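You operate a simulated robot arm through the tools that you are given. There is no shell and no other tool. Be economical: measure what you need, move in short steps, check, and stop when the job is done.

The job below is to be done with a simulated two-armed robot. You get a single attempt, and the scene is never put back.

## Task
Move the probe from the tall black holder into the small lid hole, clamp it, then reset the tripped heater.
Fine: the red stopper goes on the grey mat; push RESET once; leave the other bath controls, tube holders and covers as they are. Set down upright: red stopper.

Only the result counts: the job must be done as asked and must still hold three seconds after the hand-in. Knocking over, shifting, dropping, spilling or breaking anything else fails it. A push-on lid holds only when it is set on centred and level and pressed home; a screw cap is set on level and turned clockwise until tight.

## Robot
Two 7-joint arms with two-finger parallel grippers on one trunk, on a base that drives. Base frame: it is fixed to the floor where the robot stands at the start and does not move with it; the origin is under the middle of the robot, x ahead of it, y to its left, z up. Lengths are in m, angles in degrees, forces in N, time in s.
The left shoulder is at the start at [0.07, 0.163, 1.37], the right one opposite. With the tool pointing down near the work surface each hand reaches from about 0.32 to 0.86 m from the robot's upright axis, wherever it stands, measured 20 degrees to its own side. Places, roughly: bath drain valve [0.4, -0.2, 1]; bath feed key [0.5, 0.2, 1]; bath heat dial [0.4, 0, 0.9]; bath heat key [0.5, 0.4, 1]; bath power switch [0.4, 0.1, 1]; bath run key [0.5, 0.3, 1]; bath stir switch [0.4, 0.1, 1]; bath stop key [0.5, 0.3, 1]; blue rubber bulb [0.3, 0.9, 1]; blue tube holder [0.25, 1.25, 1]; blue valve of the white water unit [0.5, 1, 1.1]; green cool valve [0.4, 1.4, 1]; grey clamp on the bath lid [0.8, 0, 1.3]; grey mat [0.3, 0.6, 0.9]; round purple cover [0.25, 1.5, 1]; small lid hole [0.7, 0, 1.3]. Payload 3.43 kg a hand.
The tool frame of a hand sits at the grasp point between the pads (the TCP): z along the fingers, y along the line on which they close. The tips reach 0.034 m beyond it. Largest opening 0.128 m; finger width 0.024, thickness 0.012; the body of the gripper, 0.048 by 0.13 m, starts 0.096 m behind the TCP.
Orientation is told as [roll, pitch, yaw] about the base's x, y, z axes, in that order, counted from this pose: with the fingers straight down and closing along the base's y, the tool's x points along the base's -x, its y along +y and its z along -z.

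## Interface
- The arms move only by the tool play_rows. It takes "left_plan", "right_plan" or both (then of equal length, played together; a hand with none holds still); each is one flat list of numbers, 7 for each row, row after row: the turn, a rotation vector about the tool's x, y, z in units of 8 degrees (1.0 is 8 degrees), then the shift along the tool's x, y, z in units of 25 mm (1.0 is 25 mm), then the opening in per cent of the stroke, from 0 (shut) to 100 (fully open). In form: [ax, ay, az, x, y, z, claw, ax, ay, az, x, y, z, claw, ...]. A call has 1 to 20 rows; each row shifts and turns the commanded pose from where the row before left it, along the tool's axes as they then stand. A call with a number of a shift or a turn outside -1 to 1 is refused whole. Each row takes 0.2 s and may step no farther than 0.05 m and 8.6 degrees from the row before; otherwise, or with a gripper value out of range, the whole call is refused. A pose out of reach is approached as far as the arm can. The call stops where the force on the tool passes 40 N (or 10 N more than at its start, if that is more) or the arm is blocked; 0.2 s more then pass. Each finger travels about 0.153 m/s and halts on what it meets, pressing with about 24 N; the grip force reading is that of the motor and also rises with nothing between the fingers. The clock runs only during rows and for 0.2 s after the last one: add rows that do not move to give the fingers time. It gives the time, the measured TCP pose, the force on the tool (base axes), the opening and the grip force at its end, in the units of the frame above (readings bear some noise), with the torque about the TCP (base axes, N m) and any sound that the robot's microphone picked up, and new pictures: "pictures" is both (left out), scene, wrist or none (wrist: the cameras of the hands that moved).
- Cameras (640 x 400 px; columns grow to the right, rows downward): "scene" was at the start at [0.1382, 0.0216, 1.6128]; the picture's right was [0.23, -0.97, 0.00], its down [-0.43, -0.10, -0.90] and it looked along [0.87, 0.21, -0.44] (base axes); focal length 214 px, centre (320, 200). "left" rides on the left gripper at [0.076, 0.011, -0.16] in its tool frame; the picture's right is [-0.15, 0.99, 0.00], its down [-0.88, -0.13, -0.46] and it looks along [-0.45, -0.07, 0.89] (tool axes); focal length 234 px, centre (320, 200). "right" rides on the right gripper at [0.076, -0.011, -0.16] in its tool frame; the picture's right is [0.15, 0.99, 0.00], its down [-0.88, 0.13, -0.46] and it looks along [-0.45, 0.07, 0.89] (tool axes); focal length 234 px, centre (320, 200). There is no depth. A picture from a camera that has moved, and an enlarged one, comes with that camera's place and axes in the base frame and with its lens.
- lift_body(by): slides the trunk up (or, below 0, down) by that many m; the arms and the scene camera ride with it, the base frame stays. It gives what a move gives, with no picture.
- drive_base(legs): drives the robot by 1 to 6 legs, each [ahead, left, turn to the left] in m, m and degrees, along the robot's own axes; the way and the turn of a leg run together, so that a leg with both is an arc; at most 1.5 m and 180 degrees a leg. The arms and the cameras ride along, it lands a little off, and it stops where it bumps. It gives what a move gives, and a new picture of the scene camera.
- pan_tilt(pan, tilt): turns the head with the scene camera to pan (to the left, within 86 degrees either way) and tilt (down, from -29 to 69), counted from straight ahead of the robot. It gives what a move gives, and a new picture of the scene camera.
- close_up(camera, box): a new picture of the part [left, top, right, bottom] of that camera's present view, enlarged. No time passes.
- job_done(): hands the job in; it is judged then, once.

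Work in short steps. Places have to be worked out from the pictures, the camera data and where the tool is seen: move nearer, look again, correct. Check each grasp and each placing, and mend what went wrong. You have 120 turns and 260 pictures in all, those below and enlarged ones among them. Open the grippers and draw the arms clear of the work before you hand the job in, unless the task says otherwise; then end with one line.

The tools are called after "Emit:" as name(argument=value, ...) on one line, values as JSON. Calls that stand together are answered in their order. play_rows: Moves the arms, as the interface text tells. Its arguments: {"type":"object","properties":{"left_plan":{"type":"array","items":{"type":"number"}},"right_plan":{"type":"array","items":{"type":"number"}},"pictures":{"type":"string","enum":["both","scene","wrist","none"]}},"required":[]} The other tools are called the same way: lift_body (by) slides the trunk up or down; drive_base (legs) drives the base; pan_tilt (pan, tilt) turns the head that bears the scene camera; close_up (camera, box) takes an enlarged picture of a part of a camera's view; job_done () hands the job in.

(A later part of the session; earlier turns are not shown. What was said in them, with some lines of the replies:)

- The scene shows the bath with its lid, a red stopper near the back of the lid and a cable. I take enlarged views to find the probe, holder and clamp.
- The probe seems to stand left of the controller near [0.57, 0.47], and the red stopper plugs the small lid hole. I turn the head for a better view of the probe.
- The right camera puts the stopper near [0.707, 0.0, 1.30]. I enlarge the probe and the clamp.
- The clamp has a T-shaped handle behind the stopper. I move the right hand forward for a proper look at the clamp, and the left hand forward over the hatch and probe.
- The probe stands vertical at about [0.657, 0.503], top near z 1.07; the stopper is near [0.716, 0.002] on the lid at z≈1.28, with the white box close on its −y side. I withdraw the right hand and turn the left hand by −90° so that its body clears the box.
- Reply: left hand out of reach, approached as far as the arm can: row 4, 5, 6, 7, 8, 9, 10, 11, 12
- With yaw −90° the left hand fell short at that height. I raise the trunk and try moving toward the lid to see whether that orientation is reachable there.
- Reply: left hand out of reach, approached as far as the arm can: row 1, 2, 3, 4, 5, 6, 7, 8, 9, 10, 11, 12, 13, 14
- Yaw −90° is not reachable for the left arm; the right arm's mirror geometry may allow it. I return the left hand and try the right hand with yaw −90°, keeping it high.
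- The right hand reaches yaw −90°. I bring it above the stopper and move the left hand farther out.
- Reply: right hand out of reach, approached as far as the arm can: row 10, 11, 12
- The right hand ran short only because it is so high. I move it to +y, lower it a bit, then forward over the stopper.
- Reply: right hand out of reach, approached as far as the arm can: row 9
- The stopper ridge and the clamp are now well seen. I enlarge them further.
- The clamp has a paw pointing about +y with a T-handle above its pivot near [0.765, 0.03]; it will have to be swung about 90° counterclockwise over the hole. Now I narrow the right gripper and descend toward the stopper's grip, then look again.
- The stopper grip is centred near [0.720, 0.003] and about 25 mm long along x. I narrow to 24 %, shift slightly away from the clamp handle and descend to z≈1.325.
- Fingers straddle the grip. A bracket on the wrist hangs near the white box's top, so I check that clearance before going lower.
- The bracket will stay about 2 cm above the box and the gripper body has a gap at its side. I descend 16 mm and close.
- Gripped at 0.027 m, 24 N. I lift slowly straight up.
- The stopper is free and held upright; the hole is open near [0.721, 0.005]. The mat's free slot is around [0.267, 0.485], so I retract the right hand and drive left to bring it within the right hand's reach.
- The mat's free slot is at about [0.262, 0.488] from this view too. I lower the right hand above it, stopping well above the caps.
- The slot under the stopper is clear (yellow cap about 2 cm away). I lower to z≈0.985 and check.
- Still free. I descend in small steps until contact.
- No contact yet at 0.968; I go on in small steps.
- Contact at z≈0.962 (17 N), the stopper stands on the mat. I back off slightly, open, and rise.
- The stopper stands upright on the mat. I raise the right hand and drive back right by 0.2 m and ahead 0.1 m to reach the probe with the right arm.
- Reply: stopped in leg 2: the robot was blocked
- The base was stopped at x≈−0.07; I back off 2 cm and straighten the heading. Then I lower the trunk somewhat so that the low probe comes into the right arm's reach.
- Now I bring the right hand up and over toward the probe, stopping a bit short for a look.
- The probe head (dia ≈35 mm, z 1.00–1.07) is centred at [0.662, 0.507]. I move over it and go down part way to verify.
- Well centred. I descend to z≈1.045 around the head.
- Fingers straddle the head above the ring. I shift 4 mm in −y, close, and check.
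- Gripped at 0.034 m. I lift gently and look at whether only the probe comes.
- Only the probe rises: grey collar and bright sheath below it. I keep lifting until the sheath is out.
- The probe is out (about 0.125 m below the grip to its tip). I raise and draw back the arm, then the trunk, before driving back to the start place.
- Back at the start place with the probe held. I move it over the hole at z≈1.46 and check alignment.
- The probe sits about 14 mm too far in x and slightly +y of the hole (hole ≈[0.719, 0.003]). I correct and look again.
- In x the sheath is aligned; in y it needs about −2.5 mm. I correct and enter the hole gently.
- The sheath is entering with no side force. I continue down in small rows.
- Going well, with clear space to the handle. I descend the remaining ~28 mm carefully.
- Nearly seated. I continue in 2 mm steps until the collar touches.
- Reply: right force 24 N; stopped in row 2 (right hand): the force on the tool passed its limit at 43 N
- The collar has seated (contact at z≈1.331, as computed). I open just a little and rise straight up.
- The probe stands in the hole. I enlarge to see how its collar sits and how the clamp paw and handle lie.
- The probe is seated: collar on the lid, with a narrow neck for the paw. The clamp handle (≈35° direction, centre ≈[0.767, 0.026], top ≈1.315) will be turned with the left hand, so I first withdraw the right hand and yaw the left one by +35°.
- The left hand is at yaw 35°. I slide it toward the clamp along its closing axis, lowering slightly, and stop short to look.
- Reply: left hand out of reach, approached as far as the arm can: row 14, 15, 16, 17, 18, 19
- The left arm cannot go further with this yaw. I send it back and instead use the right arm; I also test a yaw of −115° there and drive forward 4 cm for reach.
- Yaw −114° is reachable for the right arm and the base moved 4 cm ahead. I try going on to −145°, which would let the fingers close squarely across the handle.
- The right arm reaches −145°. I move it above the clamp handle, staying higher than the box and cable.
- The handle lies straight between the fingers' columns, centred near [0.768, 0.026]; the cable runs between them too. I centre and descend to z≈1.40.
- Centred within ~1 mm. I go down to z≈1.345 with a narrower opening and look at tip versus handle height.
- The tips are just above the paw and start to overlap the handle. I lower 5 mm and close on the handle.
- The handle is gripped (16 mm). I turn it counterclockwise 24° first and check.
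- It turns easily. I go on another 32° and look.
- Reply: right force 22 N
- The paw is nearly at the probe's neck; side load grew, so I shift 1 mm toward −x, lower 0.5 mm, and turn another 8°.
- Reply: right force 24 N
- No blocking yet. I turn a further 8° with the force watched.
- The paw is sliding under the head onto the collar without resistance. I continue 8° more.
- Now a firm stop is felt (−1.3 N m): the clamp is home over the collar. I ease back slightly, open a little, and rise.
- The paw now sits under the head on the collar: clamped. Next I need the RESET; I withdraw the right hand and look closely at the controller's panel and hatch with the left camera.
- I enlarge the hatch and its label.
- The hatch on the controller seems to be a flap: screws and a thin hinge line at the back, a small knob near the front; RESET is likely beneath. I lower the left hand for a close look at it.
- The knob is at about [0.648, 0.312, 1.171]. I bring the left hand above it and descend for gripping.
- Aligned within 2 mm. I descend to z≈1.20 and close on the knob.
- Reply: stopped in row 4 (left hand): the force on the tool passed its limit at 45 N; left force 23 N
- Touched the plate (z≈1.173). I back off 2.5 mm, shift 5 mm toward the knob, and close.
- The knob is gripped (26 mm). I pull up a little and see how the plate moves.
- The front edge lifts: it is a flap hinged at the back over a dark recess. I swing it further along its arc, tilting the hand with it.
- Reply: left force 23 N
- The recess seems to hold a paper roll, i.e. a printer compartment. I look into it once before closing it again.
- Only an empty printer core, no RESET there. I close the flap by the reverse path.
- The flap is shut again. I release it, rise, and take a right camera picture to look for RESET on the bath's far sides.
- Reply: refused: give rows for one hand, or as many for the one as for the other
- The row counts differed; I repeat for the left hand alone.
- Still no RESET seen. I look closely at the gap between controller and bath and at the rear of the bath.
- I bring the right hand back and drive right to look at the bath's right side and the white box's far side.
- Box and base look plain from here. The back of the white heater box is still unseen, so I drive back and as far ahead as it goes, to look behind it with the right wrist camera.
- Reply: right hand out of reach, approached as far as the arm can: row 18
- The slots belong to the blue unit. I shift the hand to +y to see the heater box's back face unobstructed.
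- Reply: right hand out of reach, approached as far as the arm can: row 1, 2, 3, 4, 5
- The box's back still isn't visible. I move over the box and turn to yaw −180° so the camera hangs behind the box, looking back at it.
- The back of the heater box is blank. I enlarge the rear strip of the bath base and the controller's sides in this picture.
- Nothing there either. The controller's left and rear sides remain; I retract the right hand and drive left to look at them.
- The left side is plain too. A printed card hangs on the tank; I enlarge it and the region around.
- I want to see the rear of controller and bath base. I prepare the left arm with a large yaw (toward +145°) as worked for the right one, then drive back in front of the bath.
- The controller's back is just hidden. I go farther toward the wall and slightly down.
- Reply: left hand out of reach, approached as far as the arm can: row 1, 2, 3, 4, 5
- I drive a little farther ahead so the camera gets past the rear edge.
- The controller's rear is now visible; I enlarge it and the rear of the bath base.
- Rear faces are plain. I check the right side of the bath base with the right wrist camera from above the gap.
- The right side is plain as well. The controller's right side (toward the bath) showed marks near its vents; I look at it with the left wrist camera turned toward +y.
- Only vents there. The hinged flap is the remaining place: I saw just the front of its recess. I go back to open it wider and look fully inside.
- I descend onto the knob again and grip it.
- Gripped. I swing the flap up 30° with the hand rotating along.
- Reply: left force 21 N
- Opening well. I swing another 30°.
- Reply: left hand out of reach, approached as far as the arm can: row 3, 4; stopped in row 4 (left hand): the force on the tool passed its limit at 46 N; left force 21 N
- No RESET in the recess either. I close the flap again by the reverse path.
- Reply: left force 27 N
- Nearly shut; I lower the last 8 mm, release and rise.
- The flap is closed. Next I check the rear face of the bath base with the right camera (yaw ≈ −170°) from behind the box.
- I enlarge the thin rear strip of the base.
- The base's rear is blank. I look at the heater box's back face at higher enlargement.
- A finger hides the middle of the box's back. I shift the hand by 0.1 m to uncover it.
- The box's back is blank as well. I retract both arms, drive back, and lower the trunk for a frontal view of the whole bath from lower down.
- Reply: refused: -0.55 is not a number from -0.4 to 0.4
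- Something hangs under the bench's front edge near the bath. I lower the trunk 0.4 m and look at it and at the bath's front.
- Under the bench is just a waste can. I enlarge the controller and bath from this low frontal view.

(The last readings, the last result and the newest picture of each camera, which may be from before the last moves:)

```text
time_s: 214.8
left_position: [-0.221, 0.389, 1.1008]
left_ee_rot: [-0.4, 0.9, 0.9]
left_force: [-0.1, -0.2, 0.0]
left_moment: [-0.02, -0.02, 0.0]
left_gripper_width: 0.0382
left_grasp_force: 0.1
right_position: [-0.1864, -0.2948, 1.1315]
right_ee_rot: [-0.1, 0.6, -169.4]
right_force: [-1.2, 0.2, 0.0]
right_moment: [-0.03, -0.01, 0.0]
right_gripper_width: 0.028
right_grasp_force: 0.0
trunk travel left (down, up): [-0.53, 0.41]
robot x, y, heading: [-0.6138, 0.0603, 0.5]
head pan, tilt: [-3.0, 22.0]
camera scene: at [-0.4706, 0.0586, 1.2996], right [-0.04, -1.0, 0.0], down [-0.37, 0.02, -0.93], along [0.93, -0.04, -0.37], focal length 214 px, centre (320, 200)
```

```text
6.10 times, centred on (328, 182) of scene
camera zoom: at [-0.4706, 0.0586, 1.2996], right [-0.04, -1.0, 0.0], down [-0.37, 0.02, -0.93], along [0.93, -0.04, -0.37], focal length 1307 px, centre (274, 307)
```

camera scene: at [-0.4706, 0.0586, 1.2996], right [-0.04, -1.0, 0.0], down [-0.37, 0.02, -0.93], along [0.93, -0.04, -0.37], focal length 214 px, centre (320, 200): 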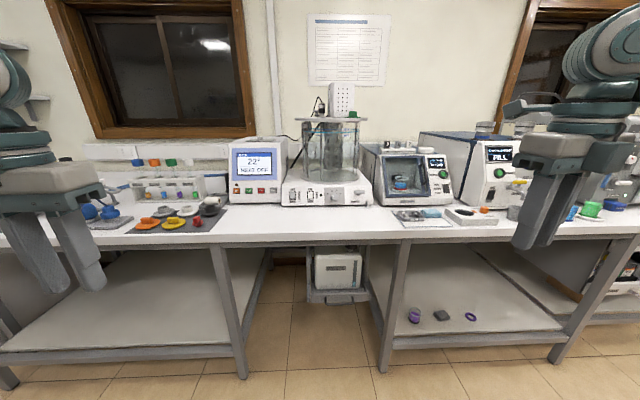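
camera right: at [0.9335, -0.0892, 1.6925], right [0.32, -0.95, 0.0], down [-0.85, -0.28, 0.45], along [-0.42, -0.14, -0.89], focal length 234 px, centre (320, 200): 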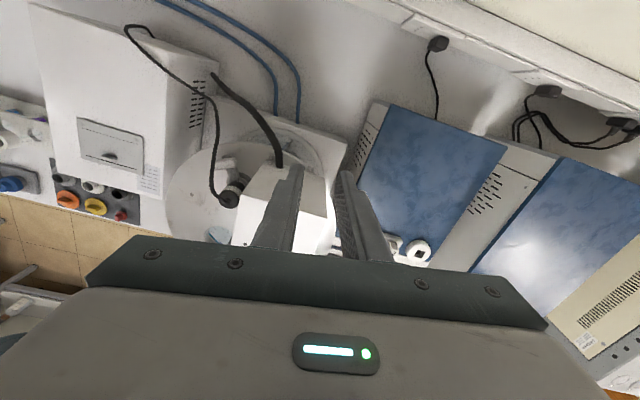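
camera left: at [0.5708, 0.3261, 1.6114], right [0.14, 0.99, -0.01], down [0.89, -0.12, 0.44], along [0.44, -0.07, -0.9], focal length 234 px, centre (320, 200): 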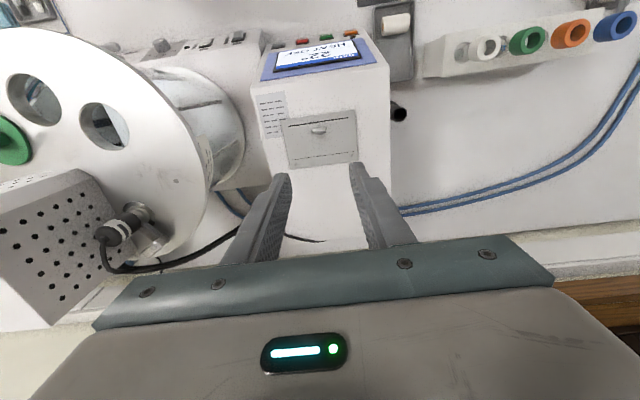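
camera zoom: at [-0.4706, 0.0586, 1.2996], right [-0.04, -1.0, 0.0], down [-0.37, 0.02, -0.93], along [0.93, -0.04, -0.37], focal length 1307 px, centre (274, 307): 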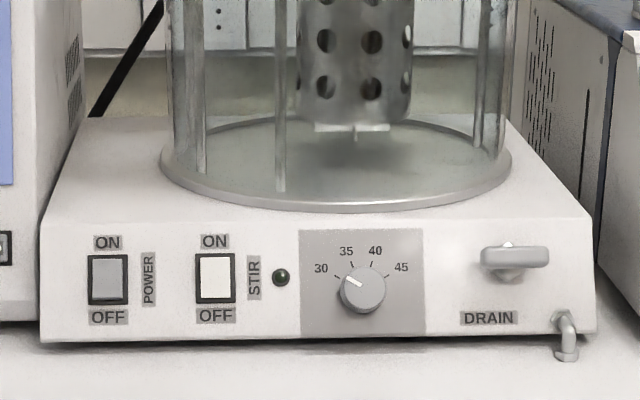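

A tag and a card hang at the tank's left; I enlarge them.

Emit:
close_up(camera="scene", box=[300, 112, 332, 142])

Emit:
drive_base(legs=[[0, 0.75, 0]])

Emit:
pan_tilt(pan=-38, tilt=8)

Emit:
close_up(camera="scene", box=[250, 130, 430, 270])

```text
13.33 times, centred on (316, 127) of scene
camera zoom: at [-0.4706, 0.0586, 1.2996], right [-0.04, -1.0, 0.0], down [-0.37, 0.02, -0.93], along [0.93, -0.04, -0.37], focal length 2860 px, centre (373, 1173)
```

zoom: 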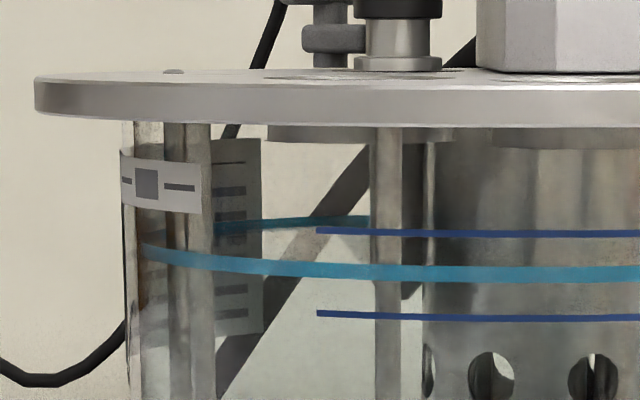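

```text
time_s: 218.8
left_position: [-0.2385, 1.1486, 1.1008]
left_ee_rot: [-0.5, 0.9, 1.5]
left_force: [0.2, 0.0, 0.2]
left_moment: [-0.02, 0.03, -0.03]
left_gripper_width: 0.0383
left_grasp_force: 0.0
right_position: [-0.1958, 0.4649, 1.1306]
right_ee_rot: [-0.1, 0.5, -168.7]
right_force: [-0.5, -0.3, -1.1]
right_moment: [-0.02, -0.02, 0.03]
right_gripper_width: 0.0283
right_grasp_force: 0.0
trunk travel left (down, up): [-0.53, 0.41]
robot x, y, heading: [-0.6225, 0.8147, 1.2]
head pan, tilt: [-3.0, 22.0]
camera scene: at [-0.4831, 0.8144, 1.2995], right [-0.03, -1.0, 0.0], down [-0.37, 0.01, -0.93], along [0.93, -0.03, -0.37], focal length 214 px, centre (320, 200)
```

scene: 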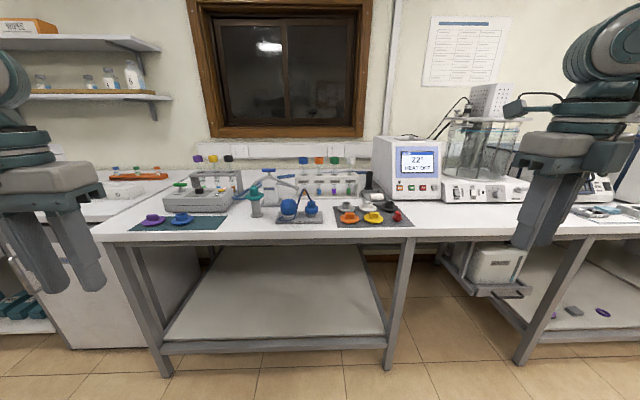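

```text
time_s: 219.9
left_position: [-0.2387, 1.1486, 1.1017]
left_ee_rot: [-0.4, 0.8, 1.5]
left_force: [-0.1, -1.2, 0.5]
left_moment: [0.03, 0.01, 0.01]
left_gripper_width: 0.0386
left_grasp_force: 0.0
right_position: [-0.1954, 0.4642, 1.132]
right_ee_rot: [-0.1, 0.7, -168.7]
right_force: [0.2, 0.4, 0.3]
right_moment: [0.01, 0.01, 0.04]
right_gripper_width: 0.0281
right_grasp_force: 0.1
trunk travel left (down, up): [-0.53, 0.41]
robot x, y, heading: [-0.6284, 0.8169, 1.1]
head pan, tilt: [-38.0, 8.0]
camera scene: at [-0.5016, 0.7617, 1.3222], right [-0.6, -0.8, 0.0], down [-0.11, 0.08, -0.99], along [0.79, -0.59, -0.14], focal length 214 px, centre (320, 200)
```

scene: 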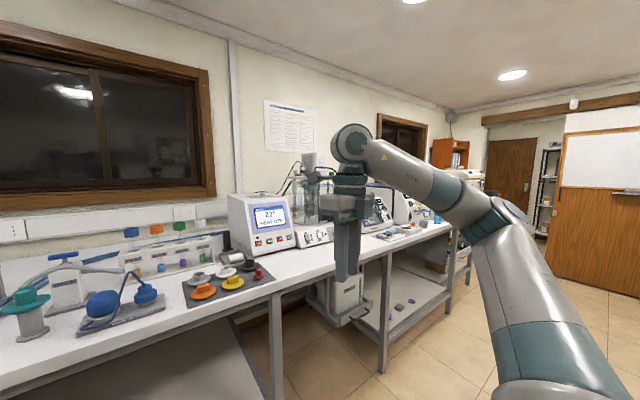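

```text
2.86 times, centred on (340, 200) of scene
camera zoom: at [-0.5016, 0.7617, 1.3222], right [-0.6, -0.8, 0.0], down [-0.11, 0.08, -0.99], along [0.79, -0.59, -0.14], focal length 613 px, centre (263, 200)
```

zoom: 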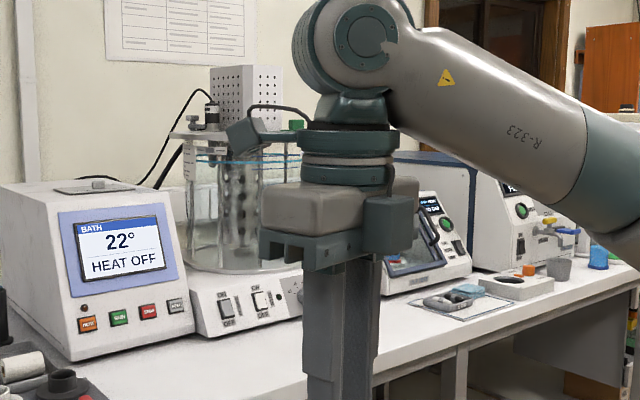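

Close-ups are re-rendered sharply, so narrow gaps can be inspected from afar. I drive so as to look along the gap between controller and bath base, and later along the bath's right side.

Emit:
drive_base(legs=[[0, -1.09, 0]])

Emit:
pan_tilt(pan=0, tilt=15)

Emit:
close_up(camera="scene", box=[285, 170, 335, 215])

Emit:
close_up(camera="scene", box=[230, 80, 330, 160])

```text
time_s: 225.4
left_position: [-0.2095, 0.0687, 1.1019]
left_ee_rot: [-0.4, 0.9, 2.7]
left_force: [0.4, -0.2, -0.7]
left_moment: [0.02, 0.02, -0.03]
left_gripper_width: 0.0382
left_grasp_force: 0.0
right_position: [-0.154, -0.6133, 1.1308]
right_ee_rot: [-0.1, 0.6, -167.6]
right_force: [-0.5, 0.6, 0.4]
right_moment: [-0.04, -0.02, 0.0]
right_gripper_width: 0.0279
right_grasp_force: 0.1
trunk travel left (down, up): [-0.53, 0.41]
robot x, y, heading: [-0.5923, -0.2687, 2.5]
head pan, tilt: [-38.0, 8.0]
camera scene: at [-0.4664, -0.3221, 1.3223], right [-0.58, -0.81, 0.0], down [-0.11, 0.08, -0.99], along [0.8, -0.58, -0.14], focal length 214 px, centre (320, 200)
```

scene: 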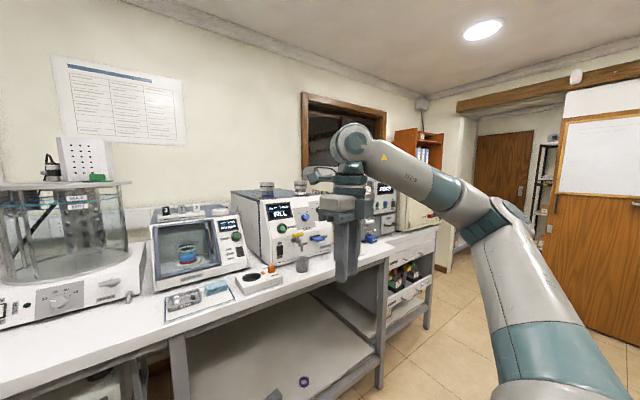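

```text
time_s: 226.5
left_position: [-0.2096, 0.0693, 1.1014]
left_ee_rot: [-0.4, 0.9, 2.6]
left_force: [-0.2, -0.5, 0.2]
left_moment: [0.01, 0.0, 0.01]
left_gripper_width: 0.0384
left_grasp_force: 0.1
right_position: [-0.1566, -0.6134, 1.1317]
right_ee_rot: [-0.1, 0.6, -167.6]
right_force: [-0.7, 0.4, 0.0]
right_moment: [-0.01, -0.02, -0.01]
right_gripper_width: 0.028
right_grasp_force: 0.1
trunk travel left (down, up): [-0.53, 0.41]
robot x, y, heading: [-0.5914, -0.2705, 2.1]
head pan, tilt: [0.0, 15.0]
camera scene: at [-0.4483, -0.2643, 1.3109], right [0.04, -1.0, 0.0], down [-0.26, -0.01, -0.97], along [0.97, 0.04, -0.26], focal length 214 px, centre (320, 200)
```

scene: 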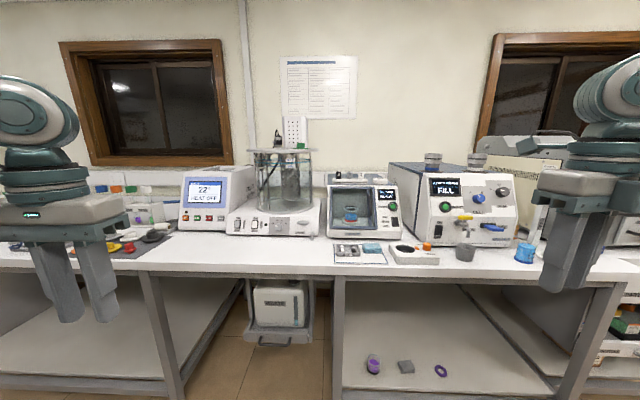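

```text
8.89 times, centred on (310, 192) of scene
camera zoom: at [-0.4483, -0.2643, 1.3109], right [0.04, -1.0, 0.0], down [-0.26, -0.01, -0.97], along [0.97, 0.04, -0.26], focal length 1906 px, centre (409, 267)
```

zoom: 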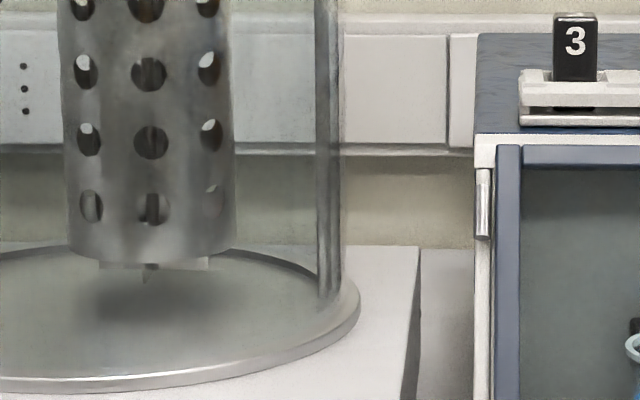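

```text
5.00 times, centred on (280, 120) of scene
camera zoom: at [-0.4483, -0.2643, 1.3109], right [0.04, -1.0, 0.0], down [-0.26, -0.01, -0.97], along [0.97, 0.04, -0.26], focal length 1072 px, centre (520, 600)
```

zoom: 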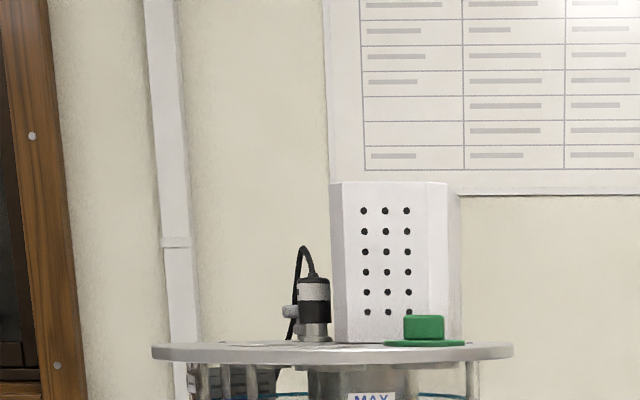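

The right side is blank. Now the gap between controller and bath, from y≈0.2.

Emit:
drive_base(legs=[[0, 0.46, -2]])

Emit:
close_up(camera="scene", box=[270, 130, 370, 210])

```text
time_s: 229.2
left_position: [-0.2055, 0.5056, 1.1014]
left_ee_rot: [-0.4, 1.0, 0.4]
left_force: [1.2, 0.7, -0.1]
left_moment: [0.03, -0.02, -0.01]
left_gripper_width: 0.0384
left_grasp_force: 0.1
right_position: [-0.1786, -0.177, 1.1324]
right_ee_rot: [0.0, 0.5, -170.0]
right_force: [0.2, 0.6, 0.6]
right_moment: [-0.01, -0.01, 0.02]
right_gripper_width: 0.0278
right_grasp_force: 0.0
trunk travel left (down, up): [-0.53, 0.41]
robot x, y, heading: [-0.5977, 0.1832, -0.0]
head pan, tilt: [0.0, 15.0]
camera scene: at [-0.4575, 0.1835, 1.3109], right [0.0, -1.0, 0.0], down [-0.26, 0.0, -0.97], along [0.97, 0.0, -0.26], focal length 214 px, centre (320, 200)
```

scene: 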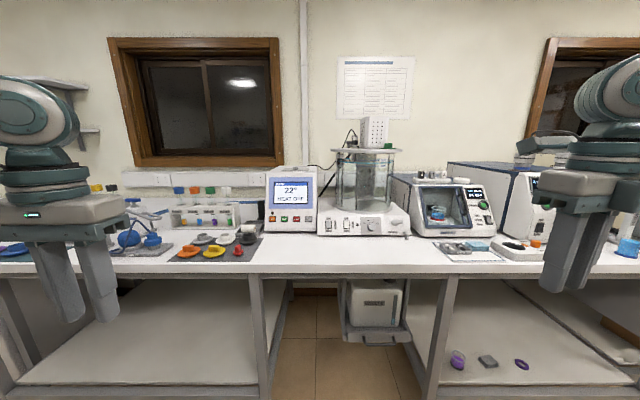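

```text
5.00 times, centred on (320, 170) of scene
camera zoom: at [-0.4575, 0.1835, 1.3109], right [0.0, -1.0, 0.0], down [-0.26, 0.0, -0.97], along [0.97, 0.0, -0.26], focal length 1072 px, centre (320, 350)
```

zoom: 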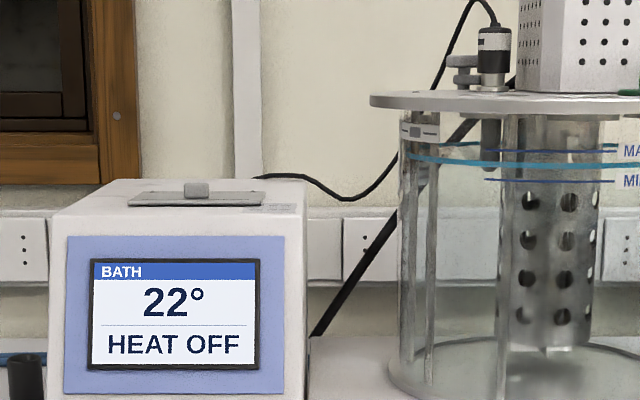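

I enlarge the heater box's left face and the lid from here.

Emit:
close_up(camera="scene", box=[335, 112, 395, 155])

Emit:
close_up(camera="scene", box=[262, 195, 322, 240])

```text
9.30 times, centred on (365, 134) of scene
camera zoom: at [-0.4575, 0.1835, 1.3109], right [0.0, -1.0, 0.0], down [-0.26, 0.0, -0.97], along [0.97, 0.0, -0.26], focal length 1995 px, centre (-99, 819)
```

zoom: 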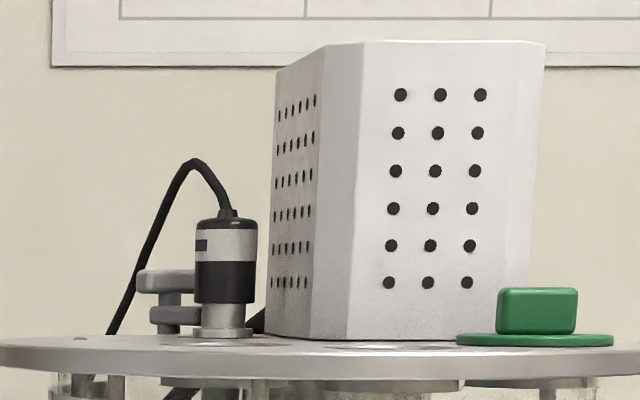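

```text
8.89 times, centred on (292, 218) of scene
camera zoom: at [-0.4575, 0.1835, 1.3109], right [0.0, -1.0, 0.0], down [-0.26, 0.0, -0.97], along [0.97, 0.0, -0.26], focal length 1906 px, centre (569, 44)
```

zoom: 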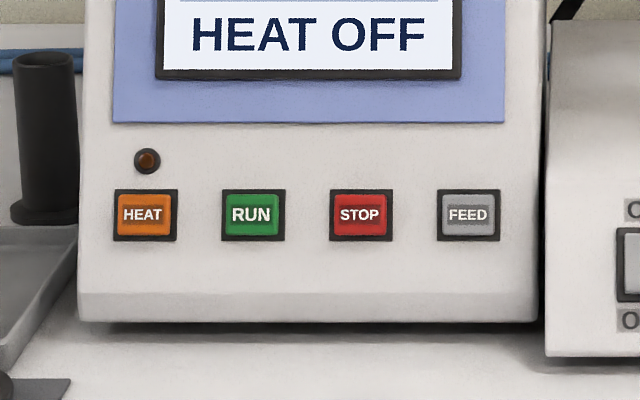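

Every bath face is plain. The blue hoses run from the bath to the control box at far left (with the green cool valve); I drive there to inspect it.

Emit:
drive_base(legs=[[0, 0.95, 0]])

Emit:
pan_tilt(pan=8, tilt=20)

Emit:
close_up(camera="scene", box=[180, 110, 420, 240])

```text
time_s: 234.3
left_position: [-0.193, 1.482, 1.1006]
left_ee_rot: [-0.4, 0.9, -0.6]
left_force: [-0.2, 0.1, 0.2]
left_moment: [-0.02, -0.01, 0.03]
left_gripper_width: 0.0384
left_grasp_force: 0.1
right_position: [-0.1775, 0.7973, 1.132]
right_ee_rot: [-0.1, 0.6, -170.9]
right_force: [0.1, 0.6, 0.1]
right_moment: [-0.03, 0.0, 0.02]
right_gripper_width: 0.0281
right_grasp_force: 0.0
trunk travel left (down, up): [-0.53, 0.41]
robot x, y, heading: [-0.5958, 1.1639, -0.8]
head pan, tilt: [0.0, 15.0]
camera scene: at [-0.4505, 1.1623, 1.3109], right [-0.01, -1.0, 0.0], down [-0.26, 0.0, -0.97], along [0.97, -0.01, -0.26], focal length 214 px, centre (320, 200)
```

scene: 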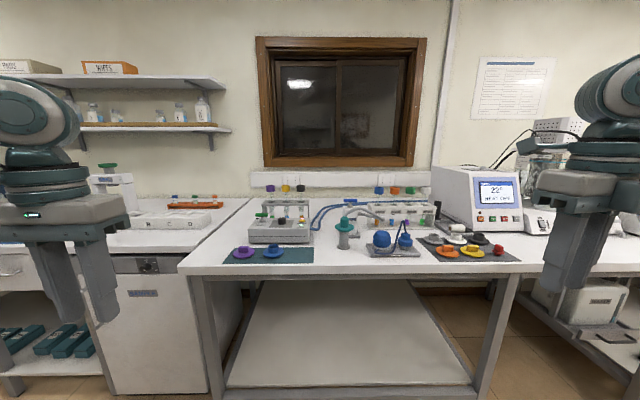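

```text
time_s: 235.0
left_position: [-0.1947, 1.4813, 1.1006]
left_ee_rot: [-0.4, 1.0, -0.6]
left_force: [-0.4, -0.4, 0.7]
left_moment: [0.03, 0.01, 0.0]
left_gripper_width: 0.0381
left_grasp_force: 0.0
right_position: [-0.176, 0.7969, 1.1317]
right_ee_rot: [-0.1, 0.6, -170.9]
right_force: [0.6, 1.0, -0.1]
right_moment: [0.02, 0.02, 0.0]
right_gripper_width: 0.0283
right_grasp_force: 0.0
trunk travel left (down, up): [-0.53, 0.41]
robot x, y, heading: [-0.5947, 1.1696, -0.9]
head pan, tilt: [8.0, 20.0]
camera scene: at [-0.4516, 1.1751, 1.3028], right [0.12, -0.99, 0.0], down [-0.34, -0.04, -0.94], along [0.93, 0.12, -0.34], focal length 214 px, centre (320, 200)
```

scene: 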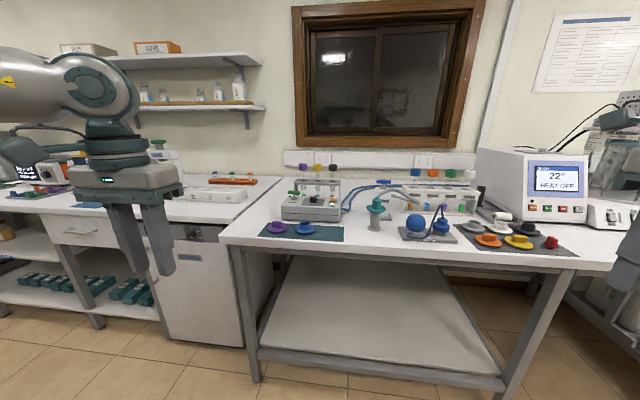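

```text
2.67 times, centred on (300, 175) of scene
camera zoom: at [-0.4516, 1.1751, 1.3028], right [0.12, -0.99, 0.0], down [-0.34, -0.04, -0.94], along [0.93, 0.12, -0.34], focal length 572 px, centre (373, 267)
```

zoom: 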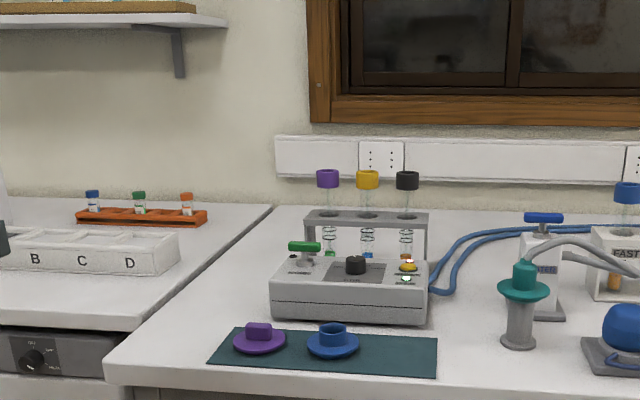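

Emit:
close_up(camera="scene", box=[278, 180, 345, 226])

Emit:
close_up(camera="scene", box=[365, 170, 415, 230])

```text
8.70 times, centred on (312, 203) of scene
camera zoom: at [-0.4516, 1.1751, 1.3028], right [0.12, -0.99, 0.0], down [-0.34, -0.04, -0.94], along [0.93, 0.12, -0.34], focal length 1865 px, centre (394, 174)
```

zoom: 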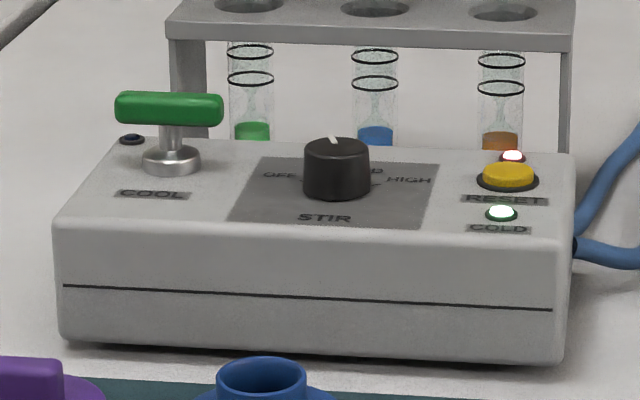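

```text
6.67 times, centred on (390, 200) of scene
camera zoom: at [-0.4516, 1.1751, 1.3028], right [0.12, -0.99, 0.0], down [-0.34, -0.04, -0.94], along [0.93, 0.12, -0.34], focal length 1430 px, centre (-147, 200)
```

zoom: 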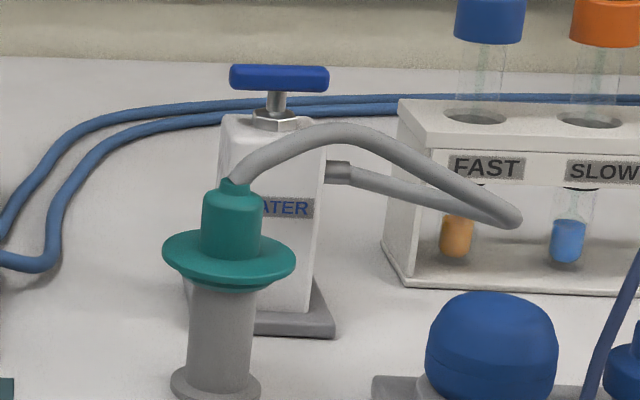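

Found: a yellow RESET button on top of that unit, at roughly [0.45, 1.23, 0.98]. I raise the trunk and drive in so the left hand comes over it.

Emit:
lift_body(by=0.35)

Emit:
drive_base(legs=[[0, -0.25, 0.8], [0.5, 0, 0]])

Emit:
play_rows(left_plan=[0, -0.1, 0, -0.5, 0, 0, 0, 0, 0, 0, -0.5, 0, 1, 0, 0, 0, 0, 0, 0, 1, 0, 0, 0, 0, 0, 0, 1, 0, 0, 0, 0, 0, 0, 1, 0, 0, 0, 0, 0, 0, 1, 0], pictures="wrist")

```text
time_s: 238.4
left_position: [-0.1948, 1.4812, 1.4507]
left_ee_rot: [-0.3, 0.9, -0.6]
left_force: [-0.2, -0.4, -0.4]
left_moment: [0.0, -0.01, 0.0]
left_gripper_width: 0.0386
left_grasp_force: 0.0
right_position: [-0.1773, 0.7976, 1.4814]
right_ee_rot: [-0.2, 0.5, -170.9]
right_force: [-0.1, 0.7, 0.3]
right_moment: [-0.01, -0.05, 0.01]
right_gripper_width: 0.0282
right_grasp_force: 0.0
trunk travel left (down, up): [-0.88, 0.06]
robot x, y, heading: [-0.5952, 1.1633, -0.8]
head pan, tilt: [8.0, 20.0]
```

```text
time_s: 242.8
left_position: [0.3038, 1.2436, 1.4514]
left_ee_rot: [-0.4, 0.8, 0.7]
left_force: [0.4, 0.1, -0.2]
left_moment: [-0.01, -0.02, -0.02]
left_gripper_width: 0.0385
left_grasp_force: 0.0
right_position: [0.3354, 0.5606, 1.4828]
right_ee_rot: [-0.1, 0.7, -169.5]
right_force: [-1.0, 0.1, 0.9]
right_moment: [0.0, -0.02, 0.0]
right_gripper_width: 0.0283
right_grasp_force: 0.1
trunk travel left (down, up): [-0.88, 0.06]
robot x, y, heading: [-0.083, 0.9166, 0.4]
head pan, tilt: [8.0, 20.0]
camera scene: at [0.052, 0.9318, 1.653], right [0.15, -0.99, 0.0], down [-0.34, -0.05, -0.94], along [0.93, 0.14, -0.34], focal length 214 px, centre (320, 200)
```

scene: 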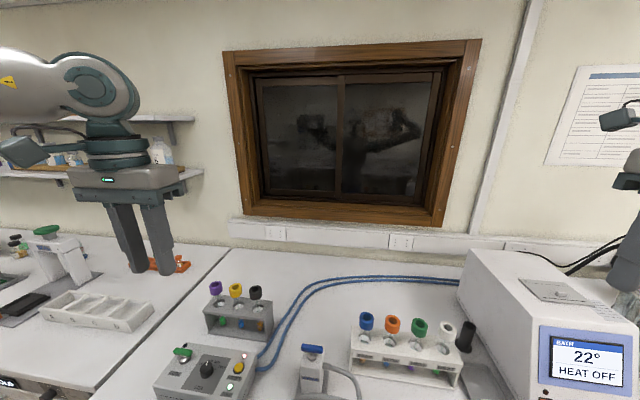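

```text
time_s: 244.2
left_position: [0.3308, 1.2431, 1.3252]
left_ee_rot: [-0.6, 0.1, 0.6]
left_force: [-0.4, 0.4, 0.2]
left_moment: [0.02, 0.0, 0.01]
left_gripper_width: 0.0
left_grasp_force: 24.2
right_position: [0.3381, 0.5603, 1.4812]
right_ee_rot: [-0.1, 0.6, -169.5]
right_force: [0.3, 0.5, 0.0]
right_moment: [0.0, 0.02, 0.0]
right_gripper_width: 0.0281
right_grasp_force: 0.1
trunk travel left (down, up): [-0.88, 0.06]
robot x, y, heading: [-0.086, 0.918, 0.3]
head pan, tilt: [8.0, 20.0]
camera left: at [0.2549, 1.2555, 1.4845], right [0.14, 0.99, -0.01], down [0.88, -0.12, 0.46], along [0.45, -0.07, -0.89], focal length 234 px, centre (320, 200)
```

left: 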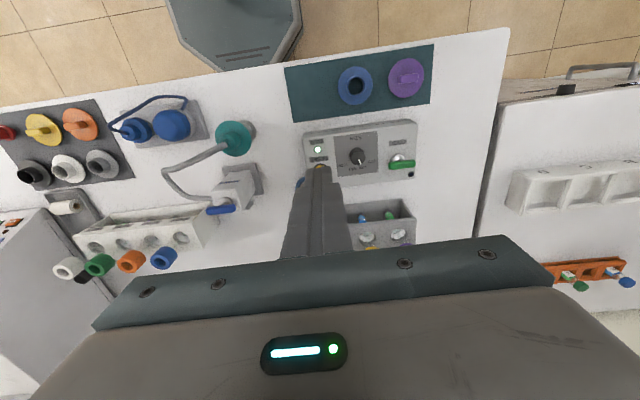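

Emit:
close_up(camera="left", box=[280, 110, 430, 210])

Emit:
close_up(camera="scene", box=[150, 330, 270, 400])

```text
4.00 times, centred on (355, 160) of left
camera zoom: at [0.2549, 1.2555, 1.4845], right [0.14, 0.99, -0.01], down [0.88, -0.12, 0.46], along [0.45, -0.07, -0.89], focal length 937 px, centre (180, 360)
```

zoom: 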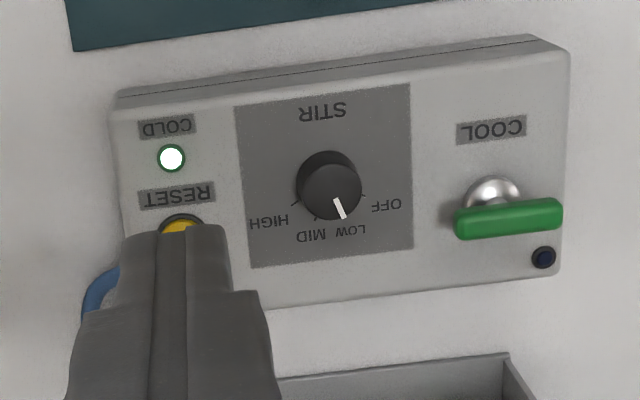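

```text
5.33 times, centred on (210, 365) of scene
camera zoom: at [0.0552, 0.932, 1.6527], right [0.15, -0.99, 0.0], down [-0.34, -0.05, -0.94], along [0.93, 0.14, -0.34], focal length 1144 px, centre (907, -680)
```

zoom: 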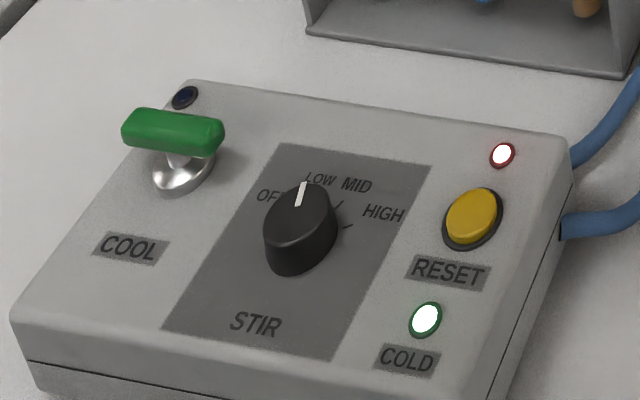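

RESET has a lit red trip lamp; its position triangulates to [0.431, 1.229, 0.982]. I move the closed left fingers above it and lower to z≈1.06.

Emit:
play_rows(left_plan=[0, 0, 0, -1, -0.15, 0, 0, 0, 0, 0, -1, -0.15, 0, 0, 0, 0, 0, -1, -0.15, 1, 0, 0, 0, 0, -1, -0.13, 1, 0, 0, 0, 0, 0, 0, 1, 0, 0, 0, 0, 0, 0, 1, 0, 0, 0, 0, 0, 0, 1, 0, 0, 0, 0, 0, 0, 1, 0, 0, 0, 0, 0, 0, 1, 0, 0, 0, 0, 0, 0, 1, 0, 0, 0, 0, 0, 0, 1, 0, 0, 0, 0, 0, 0, 1, 0, 0, 0, 0, 0, 0, 0, 0], pictures="none")

Emit:
close_up(camera="scene", box=[180, 320, 280, 400])

Emit:
close_up(camera="left", box=[260, 100, 400, 200])

```text
time_s: 247.0
left_position: [0.4303, 1.2269, 1.0744]
left_ee_rot: [-0.4, 0.1, 0.7]
left_force: [0.8, 0.0, 0.2]
left_moment: [-0.02, -0.01, -0.01]
left_gripper_width: 0.0002
left_grasp_force: 23.9
right_position: [0.3363, 0.5596, 1.4826]
right_ee_rot: [-0.1, 0.6, -169.6]
right_force: [0.2, 0.6, -0.3]
right_moment: [-0.02, 0.0, 0.04]
right_gripper_width: 0.0284
right_grasp_force: 0.1
trunk travel left (down, up): [-0.88, 0.06]
robot x, y, heading: [-0.0889, 0.918, 0.4]
head pan, tilt: [8.0, 20.0]
```

```text
5.00 times, centred on (230, 360) of scene
camera zoom: at [0.054, 0.9315, 1.6528], right [0.15, -0.99, 0.0], down [-0.34, -0.05, -0.94], along [0.93, 0.14, -0.34], focal length 1072 px, centre (770, -600)
```

zoom: 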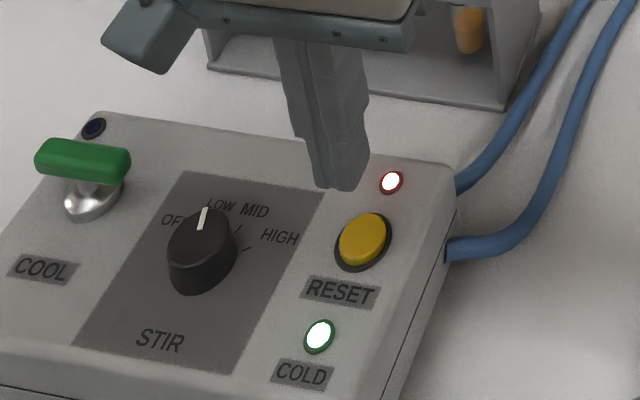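

```text
4.00 times, centred on (330, 150) of left
camera zoom: at [0.3545, 1.2387, 1.234], right [0.14, 0.99, -0.01], down [0.88, -0.12, 0.46], along [0.45, -0.07, -0.89], focal length 937 px, centre (280, 400)
```

zoom: 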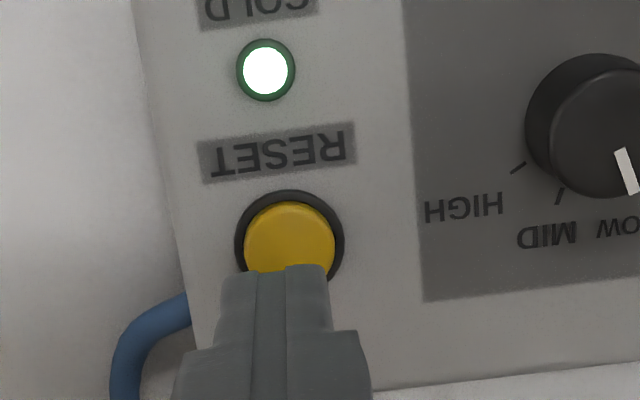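

Well aligned over the button. I press down smoothly once, with the force limit as guard.

Emit:
play_rows(left_plan=[0, 0, 0, -0.06, 0.03, 1, 0, 0, 0, 0, 0, 0, 1, 0, 0, 0, 0, 0, 0, 0.2, 0, 0, 0, 0, 0, 0, 0.12, 0, 0, 0, 0, 0, 0, 0.12, 0, 0, 0, 0, 0, 0, 0.12, 0], pictures="none")

Emit:
close_up(camera="scene", box=[180, 320, 280, 400])

```text
time_s: 248.4
left_position: [0.4319, 1.2279, 1.013]
left_ee_rot: [-0.4, 0.0, 0.7]
left_force: [0.1, 0.4, 2.9]
left_moment: [-0.02, -0.06, 0.04]
left_gripper_width: 0.0002
left_grasp_force: 24.1
right_position: [0.336, 0.5605, 1.4812]
right_ee_rot: [-0.1, 0.6, -169.6]
right_force: [0.0, -0.1, 0.1]
right_moment: [0.0, -0.01, -0.02]
right_gripper_width: 0.0285
right_grasp_force: 0.1
trunk travel left (down, up): [-0.88, 0.06]
robot x, y, heading: [-0.0862, 0.9207, 0.2]
head pan, tilt: [8.0, 20.0]
heard: click
```

```text
5.00 times, centred on (230, 360) of scene
camera zoom: at [0.0538, 0.9315, 1.6528], right [0.15, -0.99, 0.0], down [-0.34, -0.05, -0.94], along [0.93, 0.14, -0.34], focal length 1072 px, centre (770, -600)
```

zoom: 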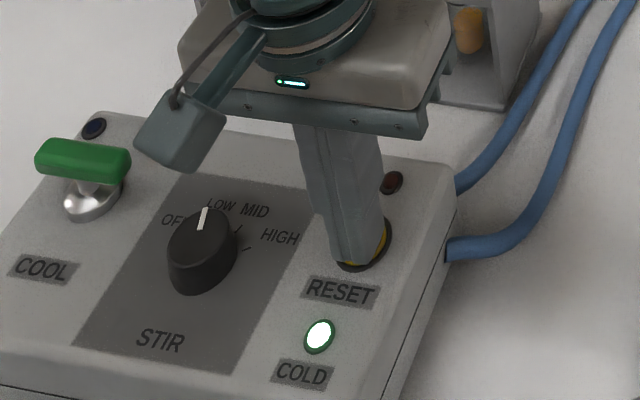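

A click was heard and the red trip lamp went out. I rise straight up, clear of the work.

Emit:
play_rows(left_plan=[0, 0, 0, 0, 0, -0.6, 0, 0, 0, 0, 0, 0, -1, 0, 0, 0, 0, 0, 0, -1, 0, 0, 0, 0, 0, 0, -1, 0, 0, 0, 0, 0, 0, -1, 0, 0, 0, 0, 0, 0, -1, 0, 0, 0, 0, 0, 0, -1, 0, 0, 0, 0, 0, 0, -1, 30, 0, 0, 0, 0, 0, -1, 50, 0, 0, 0, 0, 0, -1, 60, 0, 0, 0, 0, 0, -1, 60, 0, 0, 0, 1, 0, -1, 60, 0, 0, 0, 1, 0, -1, 60], right_plan=[0, 0, 0, 0, 0, 0, 22, 0, 0, 0, 0, 0, 0, 22, 0, 0, 0, 0, 0, 0, 22, 0, 0, 0, 0, 0, 0, 22, 0, 0, 0, 0, 0, 0, 22, 0, 0, 0, 0, 0, 0, 22, 0, 0, 0, 0, 0, 0, 22, 0, 0, 0, 0, 0, 0, 40, 0, 0, 0, 0, 0, 0, 60, 0, 0, 0, 0, 0, 0, 60, 0, 0, 0, 0, 0, 0, 60, 0, 0, 0, 0, 0, 0, 60, 0, 0, 0, 0, 0, 0, 60], pictures="none")

Emit:
pan_tilt(pan=-40, tilt=35)

Emit:
close_up(camera="scene", box=[240, 110, 440, 330])

```text
time_s: 251.2
left_position: [0.3805, 1.229, 1.3272]
left_ee_rot: [-0.5, -0.1, 0.7]
left_force: [0.0, 0.7, 0.7]
left_moment: [0.0, -0.03, -0.03]
left_gripper_width: 0.0765
left_grasp_force: 0.0
right_position: [0.3335, 0.5609, 1.4825]
right_ee_rot: [-0.1, 0.6, -169.6]
right_force: [-0.3, 0.9, 0.2]
right_moment: [0.0, -0.05, 0.0]
right_gripper_width: 0.0767
right_grasp_force: 0.1
trunk travel left (down, up): [-0.88, 0.06]
robot x, y, heading: [-0.0848, 0.9188, 0.0]
head pan, tilt: [8.0, 20.0]
```

```text
time_s: 252.4
left_position: [0.3847, 1.2289, 1.3263]
left_ee_rot: [-0.4, 0.1, 0.7]
left_force: [-0.2, -0.5, 0.5]
left_moment: [0.02, -0.02, 0.03]
left_gripper_width: 0.0767
left_grasp_force: 0.1
right_position: [0.3357, 0.5604, 1.4818]
right_ee_rot: [-0.1, 0.6, -169.6]
right_force: [0.4, 0.2, 1.2]
right_moment: [-0.02, 0.03, -0.01]
right_gripper_width: 0.0768
right_grasp_force: 0.0
trunk travel left (down, up): [-0.88, 0.06]
robot x, y, heading: [-0.0868, 0.9164, 0.1]
head pan, tilt: [-40.0, 35.0]
camera scene: at [0.0296, 0.862, 1.629], right [-0.64, -0.77, 0.0], down [-0.44, 0.37, -0.82], along [0.63, -0.52, -0.57], focal length 214 px, centre (320, 200)
```

scene: 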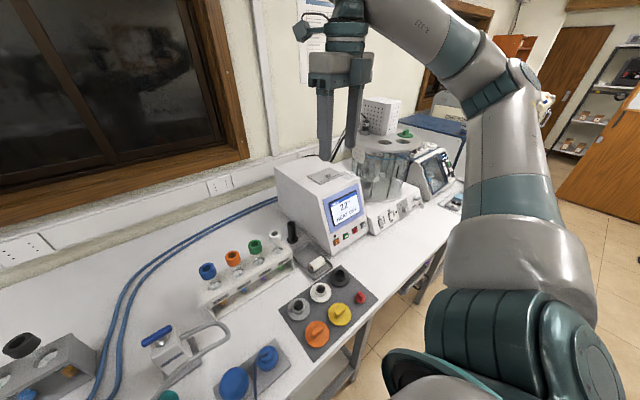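

```text
1.82 times, centred on (340, 220) of scene
camera zoom: at [0.0296, 0.862, 1.629], right [-0.64, -0.77, 0.0], down [-0.44, 0.37, -0.82], along [0.63, -0.52, -0.57], focal length 390 px, centre (284, 164)
```

zoom: 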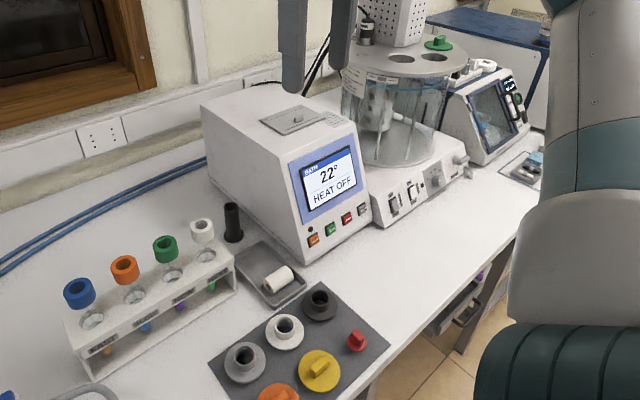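

The trip lamp is out, the stopper stands upright on the mat, the flap is closed and the probe is clamped. I back away and then hand in.

Emit:
drive_base(legs=[[-0.4, 0, 0]])

Emit:
job_done()

```text
time_s: 254.8
left_position: [-0.0072, 1.2263, 1.3263]
left_ee_rot: [-0.3, 0.2, 0.6]
left_force: [0.4, 0.5, -0.2]
left_moment: [0.0, -0.04, 0.02]
left_gripper_width: 0.0769
left_grasp_force: 0.0
right_position: [-0.0538, 0.5576, 1.4804]
right_ee_rot: [-0.1, 0.6, -169.5]
right_force: [0.1, -0.3, 0.0]
right_moment: [0.04, -0.02, -0.02]
right_gripper_width: 0.0769
right_grasp_force: 0.0
trunk travel left (down, up): [-0.88, 0.06]
robot x, y, heading: [-0.4793, 0.9156, 0.5]
head pan, tilt: [-40.0, 35.0]
camera scene: at [-0.3597, 0.859, 1.6287], right [-0.64, -0.77, 0.0], down [-0.44, 0.37, -0.82], along [0.63, -0.52, -0.57], focal length 214 px, centre (320, 200)
```

scene: 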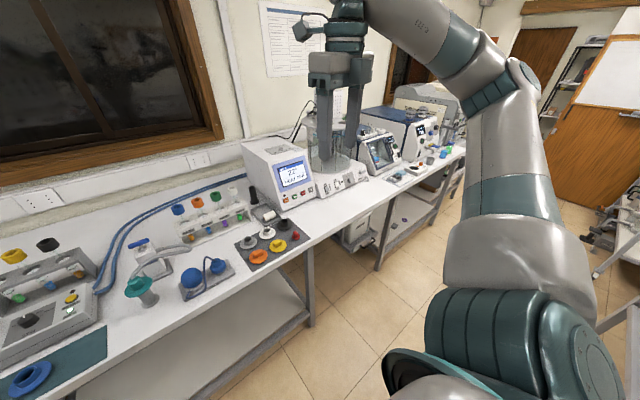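

```text
The job is handed in.
```

The probe is in the small lid hole and clamped, the red stopper stands upright on the grey mat, and RESET was pushed once (a click, and its red lamp went out); the bath display still reads HEAT OFF, the only RESET I found was on the hose-linked COOL/STIR unit, and I opened and reclosed the controller's top flap twice while searching.
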